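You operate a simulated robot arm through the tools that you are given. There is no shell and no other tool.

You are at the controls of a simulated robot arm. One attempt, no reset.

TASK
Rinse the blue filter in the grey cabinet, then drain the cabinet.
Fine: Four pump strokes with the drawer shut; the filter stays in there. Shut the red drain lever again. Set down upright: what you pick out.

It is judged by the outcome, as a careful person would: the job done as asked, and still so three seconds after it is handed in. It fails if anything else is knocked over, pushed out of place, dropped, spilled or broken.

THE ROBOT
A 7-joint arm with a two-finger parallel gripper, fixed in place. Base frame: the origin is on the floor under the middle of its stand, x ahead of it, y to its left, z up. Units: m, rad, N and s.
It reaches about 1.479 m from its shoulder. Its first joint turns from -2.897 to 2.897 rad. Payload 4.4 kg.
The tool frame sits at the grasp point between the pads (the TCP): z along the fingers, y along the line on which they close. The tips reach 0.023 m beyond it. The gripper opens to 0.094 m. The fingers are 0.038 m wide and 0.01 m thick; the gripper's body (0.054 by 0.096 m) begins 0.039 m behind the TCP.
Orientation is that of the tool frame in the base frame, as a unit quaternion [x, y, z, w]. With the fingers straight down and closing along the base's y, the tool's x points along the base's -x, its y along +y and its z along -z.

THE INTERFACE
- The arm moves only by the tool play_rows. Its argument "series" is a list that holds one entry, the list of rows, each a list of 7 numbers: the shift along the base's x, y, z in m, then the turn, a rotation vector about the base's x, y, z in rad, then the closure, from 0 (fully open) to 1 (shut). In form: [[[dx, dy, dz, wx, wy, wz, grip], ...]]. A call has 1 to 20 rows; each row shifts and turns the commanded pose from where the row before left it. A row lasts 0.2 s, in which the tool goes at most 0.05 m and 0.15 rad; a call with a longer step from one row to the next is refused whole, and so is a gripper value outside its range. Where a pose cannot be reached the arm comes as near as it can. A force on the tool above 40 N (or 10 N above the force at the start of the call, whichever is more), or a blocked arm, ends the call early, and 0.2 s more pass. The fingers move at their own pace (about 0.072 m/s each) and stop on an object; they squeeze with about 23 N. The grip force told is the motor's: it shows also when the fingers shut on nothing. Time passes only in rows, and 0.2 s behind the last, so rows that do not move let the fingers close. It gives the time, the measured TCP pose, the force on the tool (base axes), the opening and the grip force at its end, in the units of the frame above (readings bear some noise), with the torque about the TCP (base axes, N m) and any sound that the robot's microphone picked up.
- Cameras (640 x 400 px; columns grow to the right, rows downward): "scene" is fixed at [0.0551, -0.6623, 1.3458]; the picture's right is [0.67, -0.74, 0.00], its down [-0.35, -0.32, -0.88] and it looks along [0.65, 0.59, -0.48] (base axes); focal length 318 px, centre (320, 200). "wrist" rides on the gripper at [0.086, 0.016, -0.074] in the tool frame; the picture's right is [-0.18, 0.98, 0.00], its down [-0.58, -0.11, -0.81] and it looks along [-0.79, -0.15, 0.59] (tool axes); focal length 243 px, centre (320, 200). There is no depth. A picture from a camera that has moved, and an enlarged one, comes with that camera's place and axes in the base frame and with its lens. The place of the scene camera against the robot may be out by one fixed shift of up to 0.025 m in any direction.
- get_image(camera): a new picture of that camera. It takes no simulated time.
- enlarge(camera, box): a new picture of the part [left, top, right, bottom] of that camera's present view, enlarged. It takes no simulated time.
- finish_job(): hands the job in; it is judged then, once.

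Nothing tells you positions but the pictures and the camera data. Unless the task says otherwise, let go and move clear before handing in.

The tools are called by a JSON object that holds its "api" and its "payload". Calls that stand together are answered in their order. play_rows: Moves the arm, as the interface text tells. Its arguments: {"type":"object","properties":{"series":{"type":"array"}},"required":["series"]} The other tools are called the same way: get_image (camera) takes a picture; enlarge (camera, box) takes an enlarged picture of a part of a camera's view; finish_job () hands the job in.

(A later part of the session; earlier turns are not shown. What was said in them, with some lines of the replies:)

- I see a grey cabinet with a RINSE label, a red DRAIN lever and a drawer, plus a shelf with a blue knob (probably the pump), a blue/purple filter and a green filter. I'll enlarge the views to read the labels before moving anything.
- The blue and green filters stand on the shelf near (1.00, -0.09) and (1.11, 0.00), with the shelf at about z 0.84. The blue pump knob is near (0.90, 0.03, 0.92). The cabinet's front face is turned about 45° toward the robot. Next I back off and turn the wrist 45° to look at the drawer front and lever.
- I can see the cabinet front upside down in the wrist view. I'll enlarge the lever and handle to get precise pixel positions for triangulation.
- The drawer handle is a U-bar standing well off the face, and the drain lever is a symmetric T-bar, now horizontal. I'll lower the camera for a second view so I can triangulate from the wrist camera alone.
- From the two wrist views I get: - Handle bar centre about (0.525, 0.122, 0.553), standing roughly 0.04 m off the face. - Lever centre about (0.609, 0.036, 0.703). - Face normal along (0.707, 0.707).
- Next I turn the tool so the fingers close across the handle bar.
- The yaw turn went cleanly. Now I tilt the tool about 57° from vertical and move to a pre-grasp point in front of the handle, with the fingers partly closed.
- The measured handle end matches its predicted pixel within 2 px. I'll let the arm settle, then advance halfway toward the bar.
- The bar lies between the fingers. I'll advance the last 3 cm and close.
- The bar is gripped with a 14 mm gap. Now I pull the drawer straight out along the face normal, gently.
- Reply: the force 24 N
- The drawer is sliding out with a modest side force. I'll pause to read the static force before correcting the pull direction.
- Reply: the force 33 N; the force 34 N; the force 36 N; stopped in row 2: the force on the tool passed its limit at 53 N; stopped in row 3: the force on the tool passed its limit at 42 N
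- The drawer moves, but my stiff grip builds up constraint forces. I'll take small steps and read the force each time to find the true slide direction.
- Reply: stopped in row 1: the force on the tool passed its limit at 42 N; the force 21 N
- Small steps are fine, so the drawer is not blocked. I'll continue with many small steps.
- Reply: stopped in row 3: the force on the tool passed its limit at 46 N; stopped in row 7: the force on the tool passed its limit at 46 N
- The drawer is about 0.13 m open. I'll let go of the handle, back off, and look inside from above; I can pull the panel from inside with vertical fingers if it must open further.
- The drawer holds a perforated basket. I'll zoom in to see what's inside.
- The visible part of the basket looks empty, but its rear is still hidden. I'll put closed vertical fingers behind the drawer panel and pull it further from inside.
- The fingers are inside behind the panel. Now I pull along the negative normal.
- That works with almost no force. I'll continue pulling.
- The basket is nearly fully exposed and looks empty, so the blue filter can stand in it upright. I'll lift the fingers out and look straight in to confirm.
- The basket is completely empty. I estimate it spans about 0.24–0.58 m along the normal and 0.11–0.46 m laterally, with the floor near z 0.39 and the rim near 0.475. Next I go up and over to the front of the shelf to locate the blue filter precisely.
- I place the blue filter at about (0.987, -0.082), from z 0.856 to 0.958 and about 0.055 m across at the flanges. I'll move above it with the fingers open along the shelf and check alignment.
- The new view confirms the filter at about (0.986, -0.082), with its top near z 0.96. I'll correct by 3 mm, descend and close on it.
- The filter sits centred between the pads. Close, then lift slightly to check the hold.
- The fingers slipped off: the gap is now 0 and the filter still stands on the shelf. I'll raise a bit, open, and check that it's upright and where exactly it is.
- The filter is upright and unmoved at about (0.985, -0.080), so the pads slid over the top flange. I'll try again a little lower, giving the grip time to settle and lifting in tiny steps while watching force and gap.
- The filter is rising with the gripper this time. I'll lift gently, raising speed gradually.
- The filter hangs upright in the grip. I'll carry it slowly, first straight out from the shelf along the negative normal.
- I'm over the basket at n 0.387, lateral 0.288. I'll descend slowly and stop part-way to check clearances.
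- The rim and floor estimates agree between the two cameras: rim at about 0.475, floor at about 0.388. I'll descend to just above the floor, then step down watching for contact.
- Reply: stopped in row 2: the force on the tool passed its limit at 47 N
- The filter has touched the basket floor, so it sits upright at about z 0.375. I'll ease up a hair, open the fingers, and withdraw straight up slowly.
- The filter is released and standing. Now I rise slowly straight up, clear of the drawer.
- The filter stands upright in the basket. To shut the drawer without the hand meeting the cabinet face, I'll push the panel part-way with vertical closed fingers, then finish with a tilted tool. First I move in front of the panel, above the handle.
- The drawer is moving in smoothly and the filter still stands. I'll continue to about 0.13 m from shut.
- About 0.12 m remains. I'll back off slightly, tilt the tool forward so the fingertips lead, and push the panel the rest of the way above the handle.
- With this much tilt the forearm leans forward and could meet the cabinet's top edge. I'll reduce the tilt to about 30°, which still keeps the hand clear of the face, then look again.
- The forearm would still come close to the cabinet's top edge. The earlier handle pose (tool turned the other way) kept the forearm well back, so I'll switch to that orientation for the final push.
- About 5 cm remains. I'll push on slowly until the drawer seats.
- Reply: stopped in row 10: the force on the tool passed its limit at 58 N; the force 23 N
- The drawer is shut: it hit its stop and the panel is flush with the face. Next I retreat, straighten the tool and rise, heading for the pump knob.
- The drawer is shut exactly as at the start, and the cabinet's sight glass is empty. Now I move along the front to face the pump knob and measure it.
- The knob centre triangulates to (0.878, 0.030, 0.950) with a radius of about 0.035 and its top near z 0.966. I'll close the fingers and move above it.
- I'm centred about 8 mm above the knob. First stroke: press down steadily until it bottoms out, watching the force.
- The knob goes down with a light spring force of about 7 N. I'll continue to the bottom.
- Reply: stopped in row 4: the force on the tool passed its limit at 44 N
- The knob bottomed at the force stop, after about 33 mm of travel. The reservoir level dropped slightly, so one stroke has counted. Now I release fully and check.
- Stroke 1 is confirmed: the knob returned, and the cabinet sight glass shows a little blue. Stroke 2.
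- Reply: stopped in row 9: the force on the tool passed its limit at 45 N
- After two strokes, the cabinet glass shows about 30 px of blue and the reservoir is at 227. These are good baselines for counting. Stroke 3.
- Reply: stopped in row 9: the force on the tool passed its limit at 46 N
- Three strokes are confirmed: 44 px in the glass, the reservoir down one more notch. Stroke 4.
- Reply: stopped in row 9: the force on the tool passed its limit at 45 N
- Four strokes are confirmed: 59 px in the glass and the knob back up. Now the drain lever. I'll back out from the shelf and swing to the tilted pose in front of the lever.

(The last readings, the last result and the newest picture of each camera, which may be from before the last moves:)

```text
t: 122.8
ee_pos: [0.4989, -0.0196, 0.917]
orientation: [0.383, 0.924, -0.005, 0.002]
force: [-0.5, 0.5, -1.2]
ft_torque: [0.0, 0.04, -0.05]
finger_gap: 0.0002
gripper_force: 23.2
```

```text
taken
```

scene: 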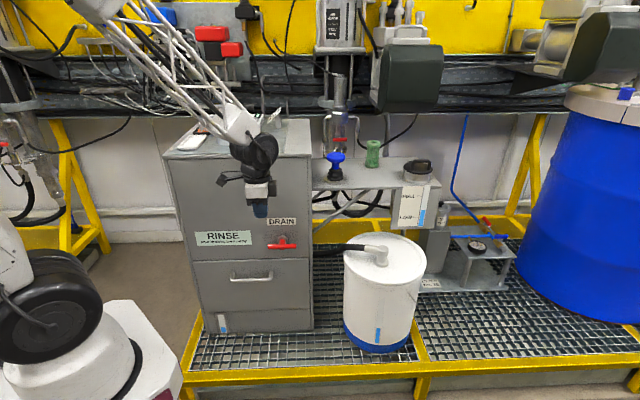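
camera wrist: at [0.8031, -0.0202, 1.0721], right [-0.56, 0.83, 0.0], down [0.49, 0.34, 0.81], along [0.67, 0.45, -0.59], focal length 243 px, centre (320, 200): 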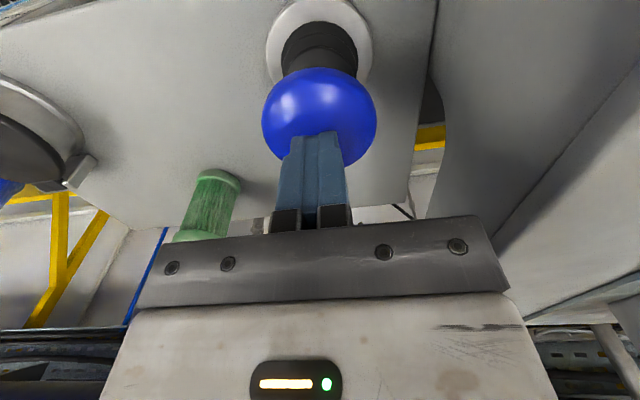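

{"api": "play_rows", "payload": {"series": [[[0, 0, -0.02, 0.101, -0.101, 0, 1.0], [0, 0, -0.02, 0.101, -0.101, 0, 1.0], [0, 0, -0.02, 0.101, -0.101, 0, 1.0], [0, 0, -0.02, 0.101, -0.101, 0, 1.0], [0, 0, -0.02, 0.101, -0.101, 0, 1.0], [0, 0, -0.02, 0.101, -0.101, 0, 1.0], [0, 0, -0.02, 0.101, -0.101, 0, 1.0], [0, 0, 0, 0, 0, 0, 1.0], [0, 0, 0, 0, 0, 0, 1.0]]]}}

{"api": "get_image", "payload": {"camera": "scene"}}

{"api": "get_image", "payload": {"camera": "wrist"}}

```text
t: 124.8
ee_pos: [0.4996, -0.0155, 0.7799]
orientation: [0.338, 0.812, 0.438, 0.185]
force: [-0.2, 0.3, 0.1]
ft_torque: [0.0, 0.0, -0.01]
finger_gap: 0.0
gripper_force: 22.9
```

```text
taken
```

scene: 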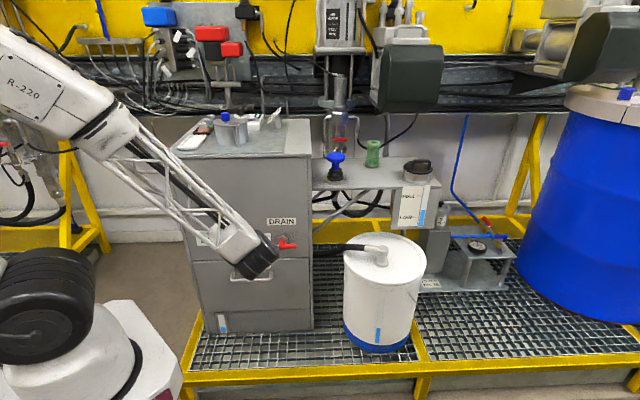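

```text
taken
camera wrist: at [0.4007, 0.0076, 0.8341], right [0.51, 0.25, 0.82], down [-0.12, -0.93, 0.35], along [0.85, -0.27, -0.45], focal length 243 px, centre (320, 200)
```

wrist: 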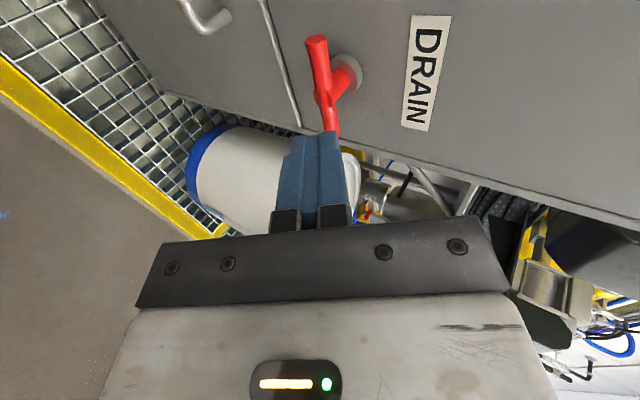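

The lever matches its predicted position within a few millimetres. I'll move the closed fingers to just above the left arm of the T-bar.

{"api": "play_rows", "payload": {"series": [[[0.0184, 0.0198, -0.005, 0, 0, 0, 1.0], [0.0184, 0.0198, -0.005, 0, 0, 0, 1.0], [0.0184, 0.0198, -0.005, 0, 0, 0, 1.0], [0.0184, 0.0198, -0.005, 0, 0, 0, 1.0], [0, 0, -0.01, 0, 0, 0, 1.0], [0, 0, 0, 0, 0, 0, 1.0]]]}}

{"api": "get_image", "payload": {"camera": "wrist"}}

{"api": "enlarge", "payload": {"camera": "scene", "box": [220, 190, 340, 290]}}

```text
t: 126.2
ee_pos: [0.574, 0.065, 0.7488]
orientation: [0.338, 0.812, 0.438, 0.185]
force: [-1.2, -0.1, -0.5]
ft_torque: [0.0, 0.01, -0.05]
finger_gap: 0.0
gripper_force: 23.1
```

```text
taken
camera wrist: at [0.4748, 0.0878, 0.8043], right [0.51, 0.25, 0.82], down [-0.11, -0.93, 0.35], along [0.85, -0.27, -0.45], focal length 243 px, centre (320, 200)
```

wrist: 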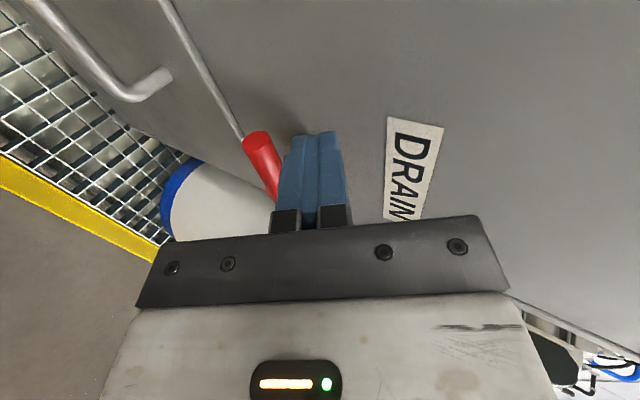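

```text
4.00 times, centred on (280, 240) of scene
camera zoom: at [0.0551, -0.6623, 1.3458], right [0.67, -0.74, 0.0], down [-0.35, -0.32, -0.88], along [0.65, 0.59, -0.48], focal length 1272 px, centre (480, 40)
```

zoom: 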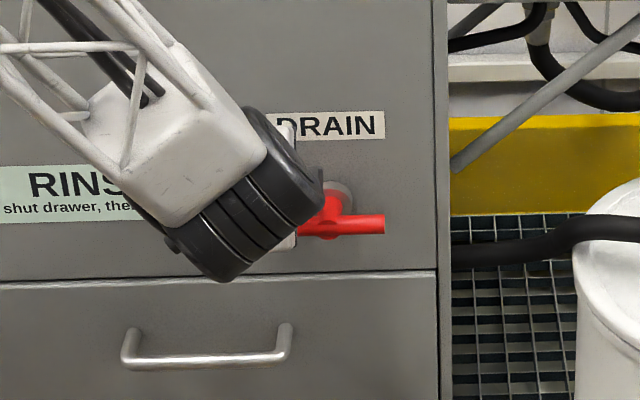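

The fingers sit above the left arm of the lever. I'll press down gently to see whether it turns this way.

{"api": "play_rows", "payload": {"series": [[[0, 0, -0.008, 0, 0, 0, 1.0], [0, 0, -0.006, 0, 0, 0, 1.0], [0, 0, -0.004, 0, 0, 0, 1.0], [0, 0, -0.004, 0, 0, 0, 1.0], [0, 0, -0.004, 0, 0, 0, 1.0]]]}}

{"api": "get_image", "payload": {"camera": "wrist"}}

{"api": "enlarge", "payload": {"camera": "scene", "box": [220, 190, 340, 290]}}

```text
t: 127.4
ee_pos: [0.5737, 0.0635, 0.7245]
orientation: [0.338, 0.812, 0.438, 0.185]
force: [0.8, 3.6, 3.2]
ft_torque: [0.05, -0.09, 0.05]
finger_gap: 0.0001
gripper_force: 23.3
```

```text
taken
camera wrist: at [0.4746, 0.0874, 0.7786], right [0.51, 0.25, 0.82], down [-0.12, -0.93, 0.35], along [0.85, -0.27, -0.45], focal length 243 px, centre (320, 200)
```

wrist: 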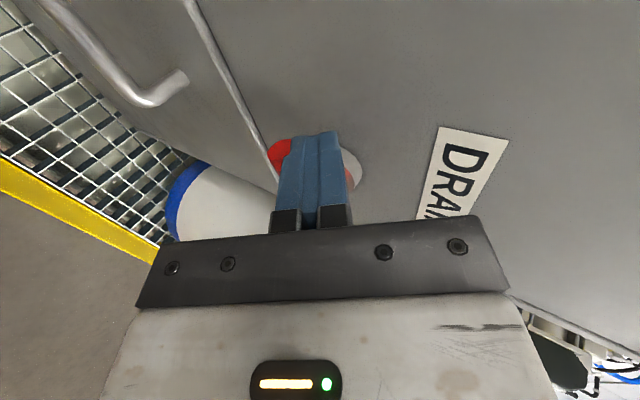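

```text
4.00 times, centred on (280, 240) of scene
camera zoom: at [0.0551, -0.6623, 1.3458], right [0.67, -0.74, 0.0], down [-0.35, -0.32, -0.88], along [0.65, 0.59, -0.48], focal length 1272 px, centre (480, 40)
```

zoom: 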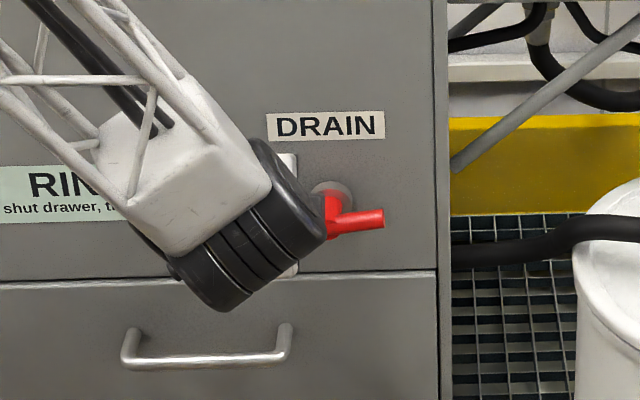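

It turns freely this way: the right arm is rising with about 3 N. I'll continue pushing down, then sweep right to bring the bar to vertical.

{"api": "play_rows", "payload": {"series": [[[0, 0, -0.005, 0, 0, 0, 1.0], [0, 0, -0.005, 0, 0, 0, 1.0], [0, 0, -0.005, 0, 0, 0, 1.0], [0, 0, -0.005, 0, 0, 0, 1.0], [0, 0, -0.005, 0, 0, 0, 1.0], [0.001, -0.001, -0.005, 0, 0, 0, 1.0]]]}}

{"api": "get_image", "payload": {"camera": "wrist"}}

{"api": "enlarge", "payload": {"camera": "scene", "box": [220, 190, 340, 290]}}

```text
t: 128.8
ee_pos: [0.5739, 0.062, 0.6934]
orientation: [0.338, 0.812, 0.438, 0.184]
force: [-0.8, 1.2, 0.6]
ft_torque: [0.0, -0.03, 0.03]
finger_gap: 0.0
gripper_force: 22.9
```

```text
taken
camera wrist: at [0.4747, 0.0859, 0.7478], right [0.51, 0.25, 0.82], down [-0.11, -0.93, 0.35], along [0.85, -0.27, -0.45], focal length 243 px, centre (320, 200)
```

wrist: 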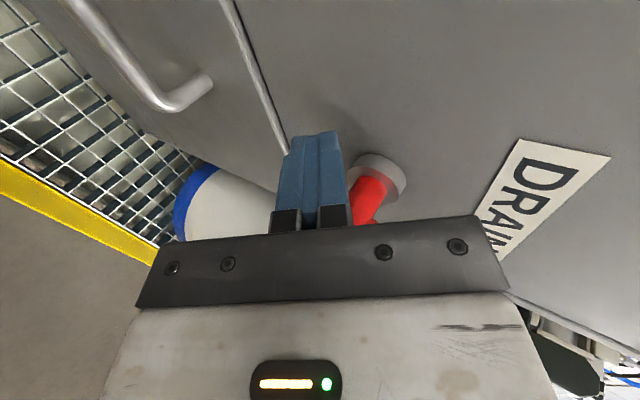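

```text
4.00 times, centred on (280, 240) of scene
camera zoom: at [0.0551, -0.6623, 1.3458], right [0.67, -0.74, 0.0], down [-0.35, -0.32, -0.88], along [0.65, 0.59, -0.48], focal length 1272 px, centre (480, 40)
```

zoom: 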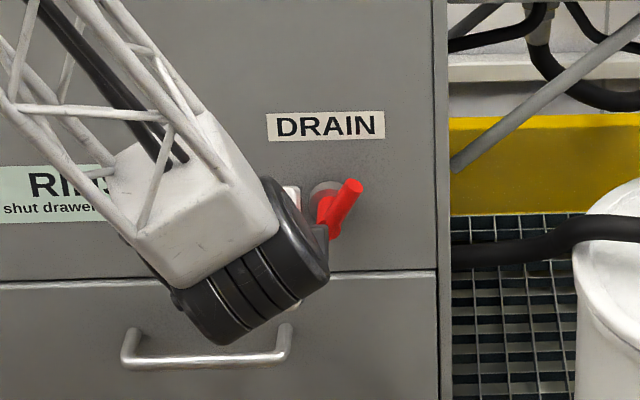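

{"api": "play_rows", "payload": {"series": [[[0.0025, -0.0025, -0.004, 0, 0, 0, 1.0], [0.0028, -0.0028, -0.004, 0, 0, 0, 1.0], [0.0028, -0.0028, -0.002, 0, 0, 0, 1.0], [0.0025, -0.0025, 0, 0, 0, 0, 1.0], [0.0014, -0.0014, 0, 0, 0, 0, 1.0], [0, 0, 0, 0, 0, 0, 1.0]]]}}

{"api": "get_image", "payload": {"camera": "wrist"}}

{"api": "enlarge", "payload": {"camera": "scene", "box": [220, 190, 340, 290]}}

{"api": "enlarge", "payload": {"camera": "scene", "box": [210, 305, 240, 340]}}

```text
t: 130.2
ee_pos: [0.5835, 0.0522, 0.6828]
orientation: [0.339, 0.812, 0.439, 0.183]
force: [-3.9, 5.2, 2.4]
ft_torque: [-0.06, -0.05, 0.06]
finger_gap: 0.0001
gripper_force: 23.3
stopped in row 6: the force on the tool passed its limit at 42 N (the readings are from after the stop); the commanded pose is now the measured one
```

```text
taken
camera wrist: at [0.4849, 0.0747, 0.7375], right [0.51, 0.25, 0.82], down [-0.11, -0.93, 0.35], along [0.85, -0.27, -0.45], focal length 243 px, centre (320, 200)
```

wrist: 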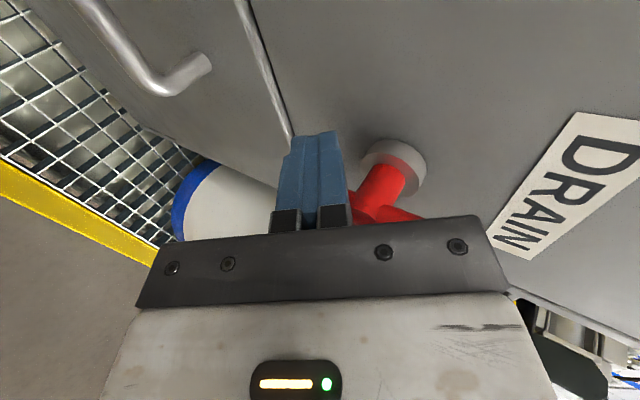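

```text
4.00 times, centred on (280, 240) of scene
camera zoom: at [0.0551, -0.6623, 1.3458], right [0.67, -0.74, 0.0], down [-0.35, -0.32, -0.88], along [0.65, 0.59, -0.48], focal length 1272 px, centre (480, 40)
```

zoom: 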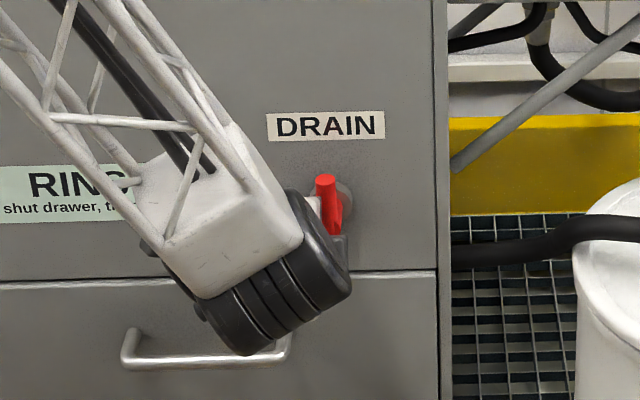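

```text
11.43 times, centred on (225, 322) of scene
camera zoom: at [0.0551, -0.6623, 1.3458], right [0.67, -0.74, 0.0], down [-0.35, -0.32, -0.88], along [0.65, 0.59, -0.48], focal length 3634 px, centre (1406, -1200)
```

zoom: 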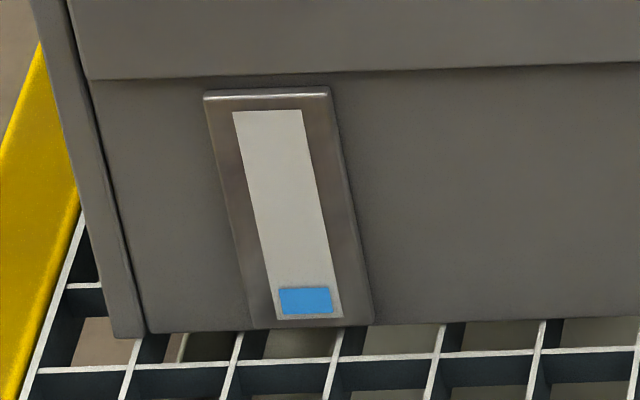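

The lever is open, vertical and at its stop, and the cabinet is draining: the glass is down from 59 to 26 px. I'll ease off and wait for it to empty.

{"api": "play_rows", "payload": {"series": [[[-0.004, 0.004, 0, 0, 0, 0, 1.0], [0, 0, 0, 0, 0, 0, 1.0], [0, 0, 0, 0, 0, 0, 1.0], [0, 0, 0, 0, 0, 0, 1.0], [0, 0, 0, 0, 0, 0, 1.0], [0, 0, 0, 0, 0, 0, 1.0], [0, 0, 0, 0, 0, 0, 1.0], [0, 0, 0, 0, 0, 0, 1.0], [0, 0, 0, 0, 0, 0, 1.0], [0, 0, 0, 0, 0, 0, 1.0]]]}}

{"api": "enlarge", "payload": {"camera": "scene", "box": [210, 305, 240, 340]}}

{"api": "enlarge", "payload": {"camera": "scene", "box": [340, 220, 430, 360]}}

```text
t: 132.4
ee_pos: [0.5819, 0.0557, 0.682]
orientation: [0.338, 0.813, 0.438, 0.183]
force: [0.5, 0.4, -0.4]
ft_torque: [0.02, -0.02, -0.01]
finger_gap: 0.0
gripper_force: 23.0
```

```text
11.43 times, centred on (225, 322) of scene
camera zoom: at [0.0551, -0.6623, 1.3458], right [0.67, -0.74, 0.0], down [-0.35, -0.32, -0.88], along [0.65, 0.59, -0.48], focal length 3634 px, centre (1406, -1200)
```

zoom: 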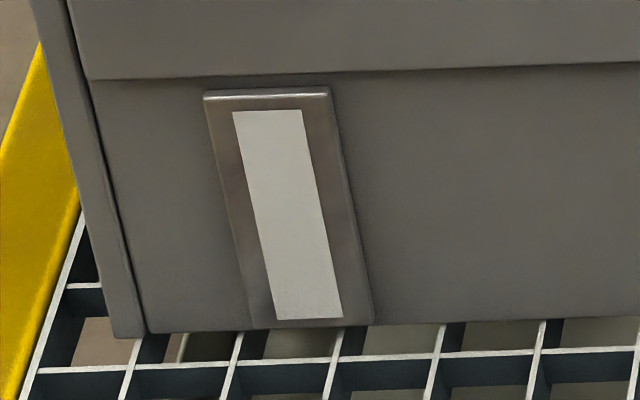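

```text
2.86 times, centred on (385, 290) of scene
camera zoom: at [0.0551, -0.6623, 1.3458], right [0.67, -0.74, 0.0], down [-0.35, -0.32, -0.88], along [0.65, 0.59, -0.48], focal length 908 px, centre (134, -57)
```

zoom: 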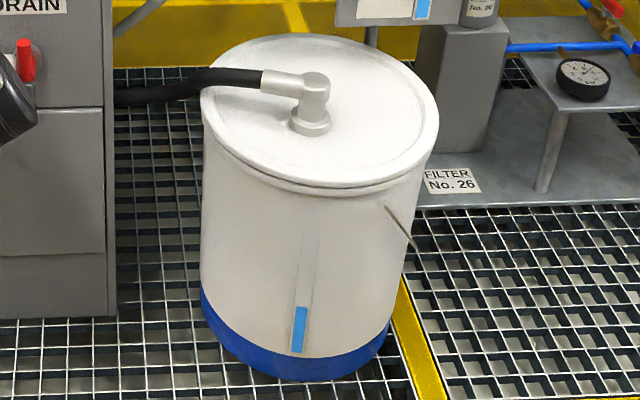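

The cabinet glass is empty and the liquid went into the drum. Now I shut the lever: first move the fingers around to the upper-left of the vertical bar.

{"api": "play_rows", "payload": {"series": [[[-0.011, 0.011, 0, 0, 0, 0, 1.0], [-0.011, 0.011, 0, 0, 0, 0, 1.0], [0, 0, 0.03, 0, 0, 0, 1.0], [0, 0, 0.03, 0, 0, 0, 1.0], [0.008, -0.008, 0, 0, 0, 0, 1.0], [0.008, -0.008, 0, 0, 0, 0, 1.0], [0, 0, 0, 0, 0, 0, 1.0]]]}}

{"api": "get_image", "payload": {"camera": "wrist"}}

{"api": "enlarge", "payload": {"camera": "scene", "box": [220, 190, 340, 290]}}

{"api": "enlarge", "payload": {"camera": "scene", "box": [210, 305, 240, 340]}}

```text
t: 134.0
ee_pos: [0.5753, 0.0603, 0.7431]
orientation: [0.338, 0.812, 0.439, 0.184]
force: [0.1, 0.0, -0.3]
ft_torque: [0.01, -0.03, -0.02]
finger_gap: 0.0
gripper_force: 23.0
```

```text
taken
camera wrist: at [0.4757, 0.0843, 0.7983], right [0.51, 0.25, 0.82], down [-0.11, -0.93, 0.35], along [0.85, -0.27, -0.45], focal length 243 px, centre (320, 200)
```

wrist: 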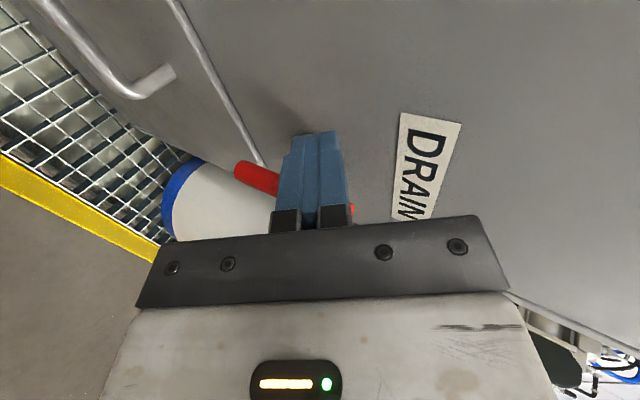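

```text
4.00 times, centred on (280, 240) of scene
camera zoom: at [0.0551, -0.6623, 1.3458], right [0.67, -0.74, 0.0], down [-0.35, -0.32, -0.88], along [0.65, 0.59, -0.48], focal length 1272 px, centre (480, 40)
```

zoom: 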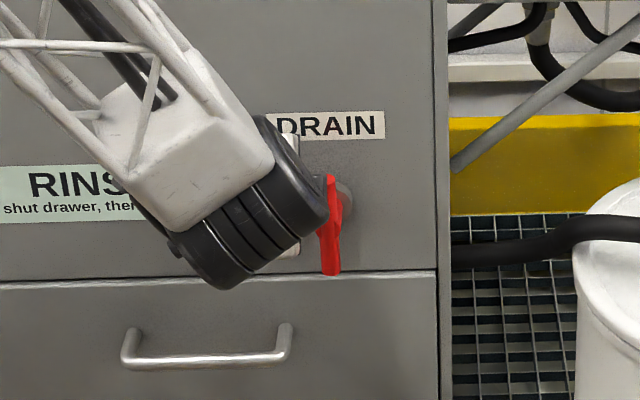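

```text
11.43 times, centred on (225, 322) of scene
camera zoom: at [0.0551, -0.6623, 1.3458], right [0.67, -0.74, 0.0], down [-0.35, -0.32, -0.88], along [0.65, 0.59, -0.48], focal length 3634 px, centre (1406, -1200)
```

zoom: 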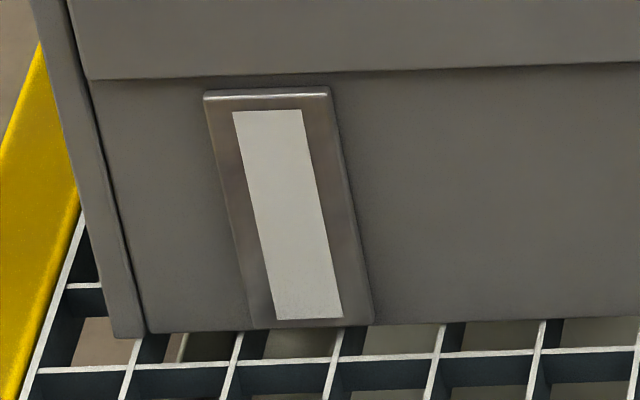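

The fingers are at the upper-left of the vertical bar. Now I push right, then down, to bring it back to horizontal.

{"api": "play_rows", "payload": {"series": [[[0.0042, -0.0042, 0, 0, 0, 0, 1.0], [0.0042, -0.0042, 0, 0, 0, 0, 1.0], [0.0035, -0.0035, 0, 0, 0, 0, 1.0], [0.0035, -0.0035, 0, 0, 0, 0, 1.0], [0.0035, -0.0035, 0, 0, 0, 0, 1.0], [0.0035, -0.0035, 0, 0, 0, 0, 1.0], [0.0035, -0.0035, 0, 0, 0, 0, 1.0], [0.0035, -0.0035, 0, 0, 0, 0, 1.0]]]}}

{"api": "get_image", "payload": {"camera": "wrist"}}

{"api": "enlarge", "payload": {"camera": "scene", "box": [220, 190, 340, 290]}}

```text
t: 135.8
ee_pos: [0.6053, 0.0334, 0.7433]
orientation: [0.339, 0.812, 0.438, 0.183]
force: [-0.6, 2.6, -0.4]
ft_torque: [0.05, -0.02, 0.1]
finger_gap: 0.0002
gripper_force: 22.9
```

```text
taken
camera wrist: at [0.505, 0.0561, 0.7981], right [0.51, 0.25, 0.82], down [-0.11, -0.93, 0.35], along [0.85, -0.27, -0.45], focal length 243 px, centre (320, 200)
```

wrist: 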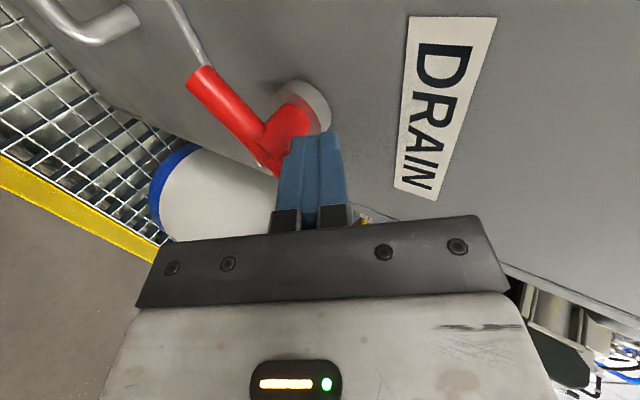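

```text
4.00 times, centred on (280, 240) of scene
camera zoom: at [0.0551, -0.6623, 1.3458], right [0.67, -0.74, 0.0], down [-0.35, -0.32, -0.88], along [0.65, 0.59, -0.48], focal length 1272 px, centre (480, 40)
```

zoom: 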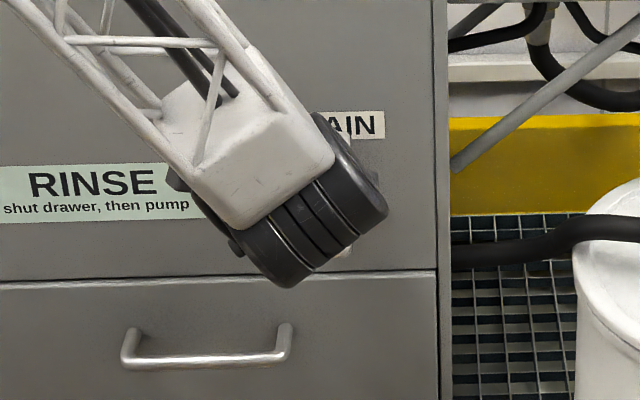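

{"api": "play_rows", "payload": {"series": [[[0.0035, -0.0035, -0.001, 0, 0, 0, 1.0], [0.0035, -0.0035, -0.001, 0, 0, 0, 1.0], [0.0035, -0.0035, -0.001, 0, 0, 0, 1.0], [0.0035, -0.0035, -0.002, 0, 0, 0, 1.0], [0.0035, -0.0035, -0.002, 0, 0, 0, 1.0], [0.0035, -0.0035, -0.002, 0, 0, 0, 1.0], [0, 0, -0.002, 0, 0, 0, 1.0], [0, 0, -0.002, 0, 0, 0, 1.0]]]}}

{"api": "get_image", "payload": {"camera": "wrist"}}

{"api": "enlarge", "payload": {"camera": "scene", "box": [220, 190, 340, 290]}}

```text
t: 137.6
ee_pos: [0.625, 0.011, 0.7299]
orientation: [0.338, 0.812, 0.438, 0.182]
force: [2.4, 0.5, 2.5]
ft_torque: [0.01, -0.11, 0.01]
finger_gap: 0.0
gripper_force: 23.2
```

```text
taken
camera wrist: at [0.5248, 0.0337, 0.7853], right [0.51, 0.25, 0.82], down [-0.11, -0.93, 0.35], along [0.85, -0.27, -0.45], focal length 243 px, centre (320, 200)
```

wrist: 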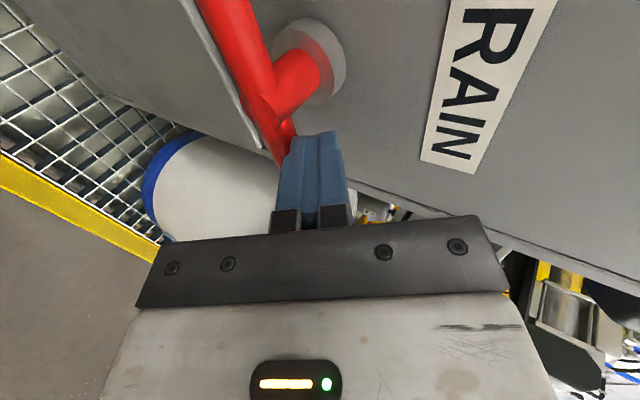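

```text
4.00 times, centred on (280, 240) of scene
camera zoom: at [0.0551, -0.6623, 1.3458], right [0.67, -0.74, 0.0], down [-0.35, -0.32, -0.88], along [0.65, 0.59, -0.48], focal length 1272 px, centre (480, 40)
```

zoom: 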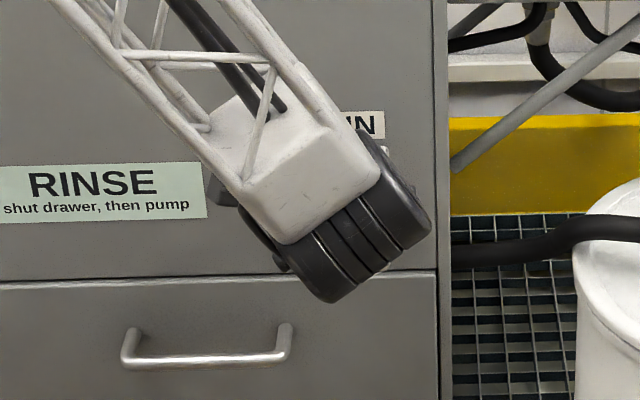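

The bar is nearly horizontal. I'll press down in small steps until it meets its shut stop.

{"api": "play_rows", "payload": {"series": [[[0, 0, -0.002, 0, 0, 0, 1.0], [0, 0, -0.002, 0, 0, 0, 1.0], [0, 0, 0, 0, 0, 0, 1.0]]]}}

{"api": "play_rows", "payload": {"series": [[[0, 0, -0.002, 0, 0, 0, 1.0], [0, 0, 0, 0, 0, 0, 1.0]]]}}

{"api": "get_image", "payload": {"camera": "wrist"}}

```text
t: 138.4
ee_pos: [0.6257, 0.0108, 0.7279]
orientation: [0.338, 0.812, 0.439, 0.184]
force: [3.6, 3.7, 3.2]
ft_torque: [0.1, -0.11, -0.04]
finger_gap: 0.0
gripper_force: 22.6
stopped in row 3: the force on the tool passed its limit at 41 N (the readings are from after the stop); the commanded pose is now the measured one
```

```text
t: 139.0
ee_pos: [0.6271, 0.0096, 0.7269]
orientation: [0.337, 0.812, 0.44, 0.184]
force: [-3.3, 12.2, 22.9]
ft_torque: [0.73, 0.06, 0.05]
finger_gap: 0.0
gripper_force: 23.0
```

```text
taken
camera wrist: at [0.5269, 0.0338, 0.7818], right [0.51, 0.25, 0.82], down [-0.11, -0.93, 0.35], along [0.85, -0.27, -0.44], focal length 243 px, centre (320, 200)
```

wrist: 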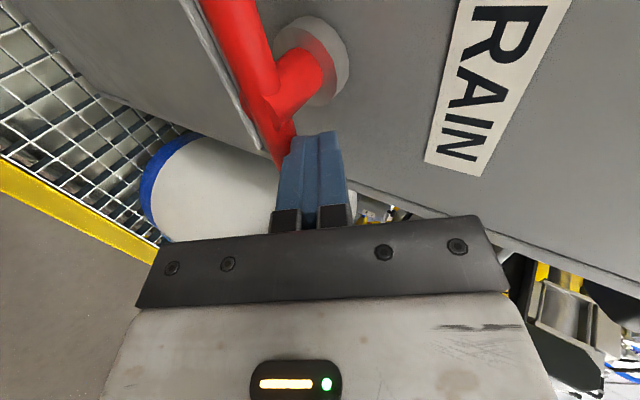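

The lever met its shut stop. I'll lift off and back away to check its position.

{"api": "play_rows", "payload": {"series": [[[0, 0, 0.01, 0, 0, 0, 1.0], [0, 0, 0.02, 0, 0, 0, 1.0], [-0.015, -0.015, 0.01, 0, 0, 0, 1.0], [-0.025, -0.025, 0.01, 0, 0, 0, 1.0], [-0.03, -0.03, 0.01, 0, 0, 0, 1.0], [-0.0332, 0.0332, 0.01, 0, 0, 0, 1.0], [-0.0332, 0.0332, 0.01, 0, 0, 0, 1.0], [-0.0332, 0.0332, 0.01, 0, 0, 0, 1.0], [0, 0, 0, 0, 0, 0, 1.0]]]}}

{"api": "get_image", "payload": {"camera": "scene"}}

{"api": "enlarge", "payload": {"camera": "scene", "box": [220, 190, 340, 290]}}

{"api": "enlarge", "payload": {"camera": "scene", "box": [180, 200, 320, 350]}}

```text
t: 141.0
ee_pos: [0.4566, 0.0405, 0.8138]
orientation: [0.338, 0.812, 0.439, 0.185]
force: [-0.4, 0.6, 1.0]
ft_torque: [0.0, 0.0, 0.0]
finger_gap: 0.0002
gripper_force: 23.0
```

```text
taken
```

scene: 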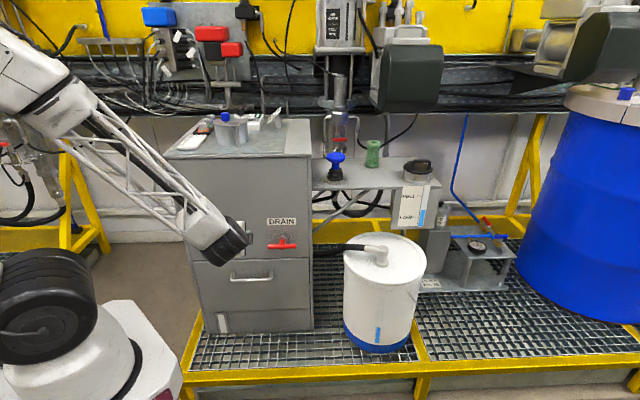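

```text
4.00 times, centred on (280, 240) of scene
camera zoom: at [0.0551, -0.6623, 1.3458], right [0.67, -0.74, 0.0], down [-0.35, -0.32, -0.88], along [0.65, 0.59, -0.48], focal length 1272 px, centre (480, 40)
```

zoom: 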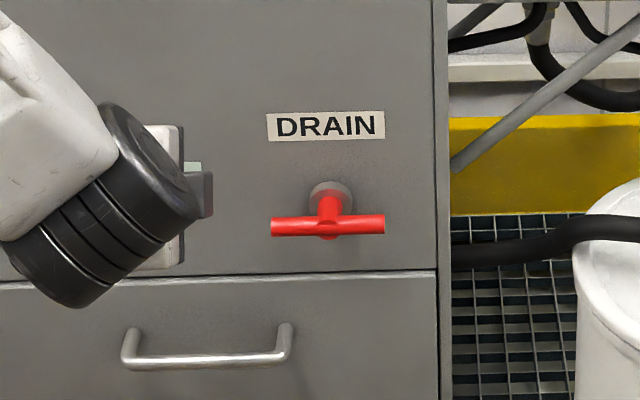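

```text
2.67 times, centred on (250, 275) of scene
camera zoom: at [0.0551, -0.6623, 1.3458], right [0.67, -0.74, 0.0], down [-0.35, -0.32, -0.88], along [0.65, 0.59, -0.48], focal length 848 px, centre (507, 0)
```

zoom: 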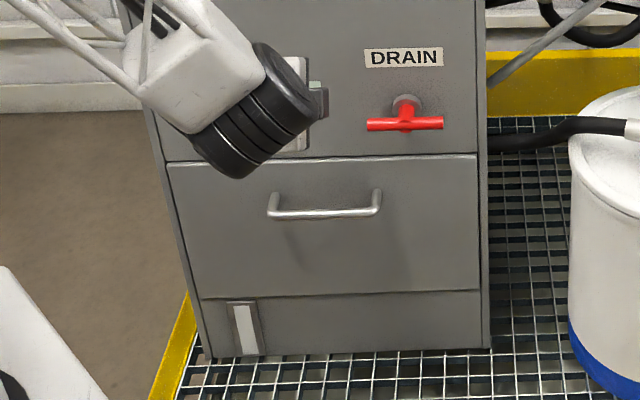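

The lever is shut and horizontal as at the start, the drawer is flush, and the glass is empty. I'll move the arm clear and take a last look around before handing in.

{"api": "play_rows", "payload": {"series": [[[-0.02, -0.02, 0.02, -0.08, 0.08, 0, 0.5], [-0.02, -0.02, 0.03, -0.1, 0.1, 0, 0], [0, 0, 0.04, -0.1, 0.1, 0, 0], [0, 0, 0.04, -0.1, 0.1, 0, 0], [0, 0, 0.04, -0.1, 0.1, 0, 0], [0, 0, 0.04, -0.1, 0.1, 0, 0], [0, 0, 0.04, -0.1, 0.1, 0, 0], [0, 0, 0, 0, 0, 0, 0], [0, 0, 0, 0, 0, 0, 0]]]}}

{"api": "get_image", "payload": {"camera": "scene"}}

{"api": "enlarge", "payload": {"camera": "scene", "box": [160, 90, 320, 190]}}

{"api": "enlarge", "payload": {"camera": "scene", "box": [300, 120, 460, 240]}}

```text
t: 143.0
ee_pos: [0.4179, -0.0006, 1.0678]
orientation: [0.383, 0.924, 0.013, 0.008]
force: [-1.3, -0.8, 0.5]
ft_torque: [0.01, -0.05, 0.01]
finger_gap: 0.0944
gripper_force: 0.0
```

```text
taken
```

scene: 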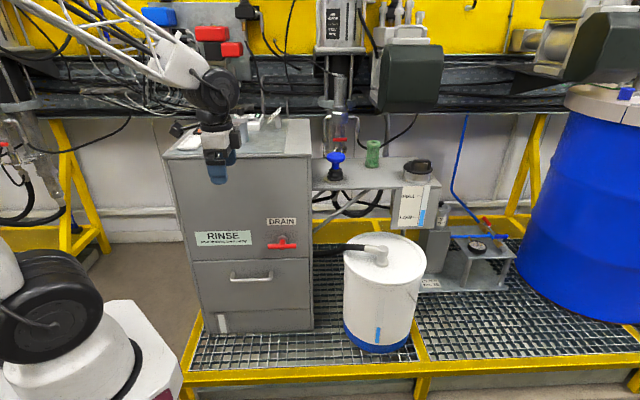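

```text
4.00 times, centred on (240, 140) of scene
camera zoom: at [0.0551, -0.6623, 1.3458], right [0.67, -0.74, 0.0], down [-0.35, -0.32, -0.88], along [0.65, 0.59, -0.48], focal length 1272 px, centre (640, 440)
```

zoom: 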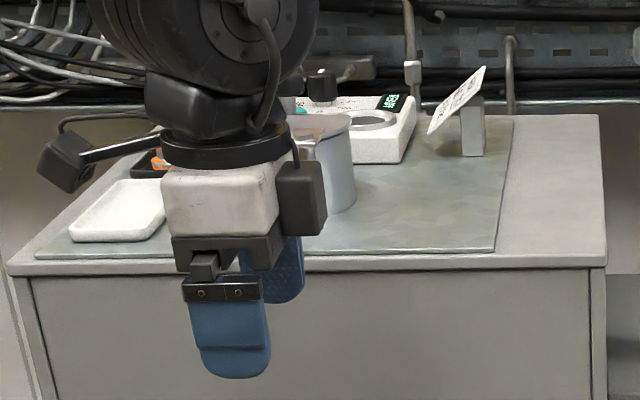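

```text
3.33 times, centred on (380, 180) of scene
camera zoom: at [0.0551, -0.6623, 1.3458], right [0.67, -0.74, 0.0], down [-0.35, -0.32, -0.88], along [0.65, 0.59, -0.48], focal length 1060 px, centre (120, 267)
```

zoom: 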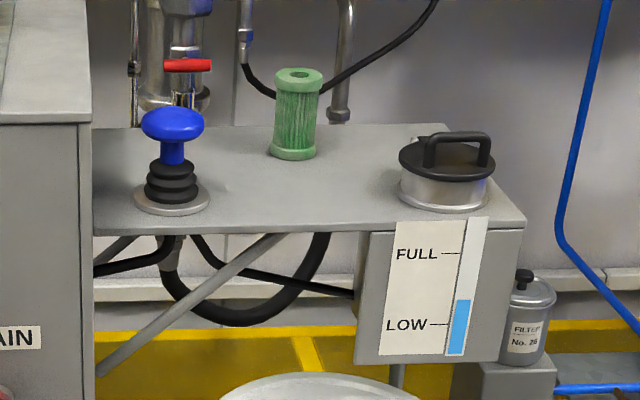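

Everything is in order: the drawer is shut with the blue filter inside, four strokes are done, the cabinet is drained and the red lever is shut. The green filter and the other items are untouched and the arm is clear, so I'm handing in.

{"api": "finish_job", "payload": {}}

```text
The job is handed in.
```

The blue filter has been rinsed and the cabinet drained. The job is handed in.

- **Filter:** It stood upright in the drawer basket when I let go, and I pushed the drawer shut slowly. I couldn't see inside after that. On my first try at the shelf the gripper slipped off, but the filter stayed standing and the second try held.
- **Pump:** I gave four full strokes with the drawer shut. The cabinet's level glass rose by the same amount on each of the last three strokes, and the final level was four times that rise.
- **Drain:** I opened the red lever until the level glass was empty, then turned it back to its shut stop.
- **Everything else:** The green filter and the other items I could see were still in place, and the arm was clear with the gripper open.
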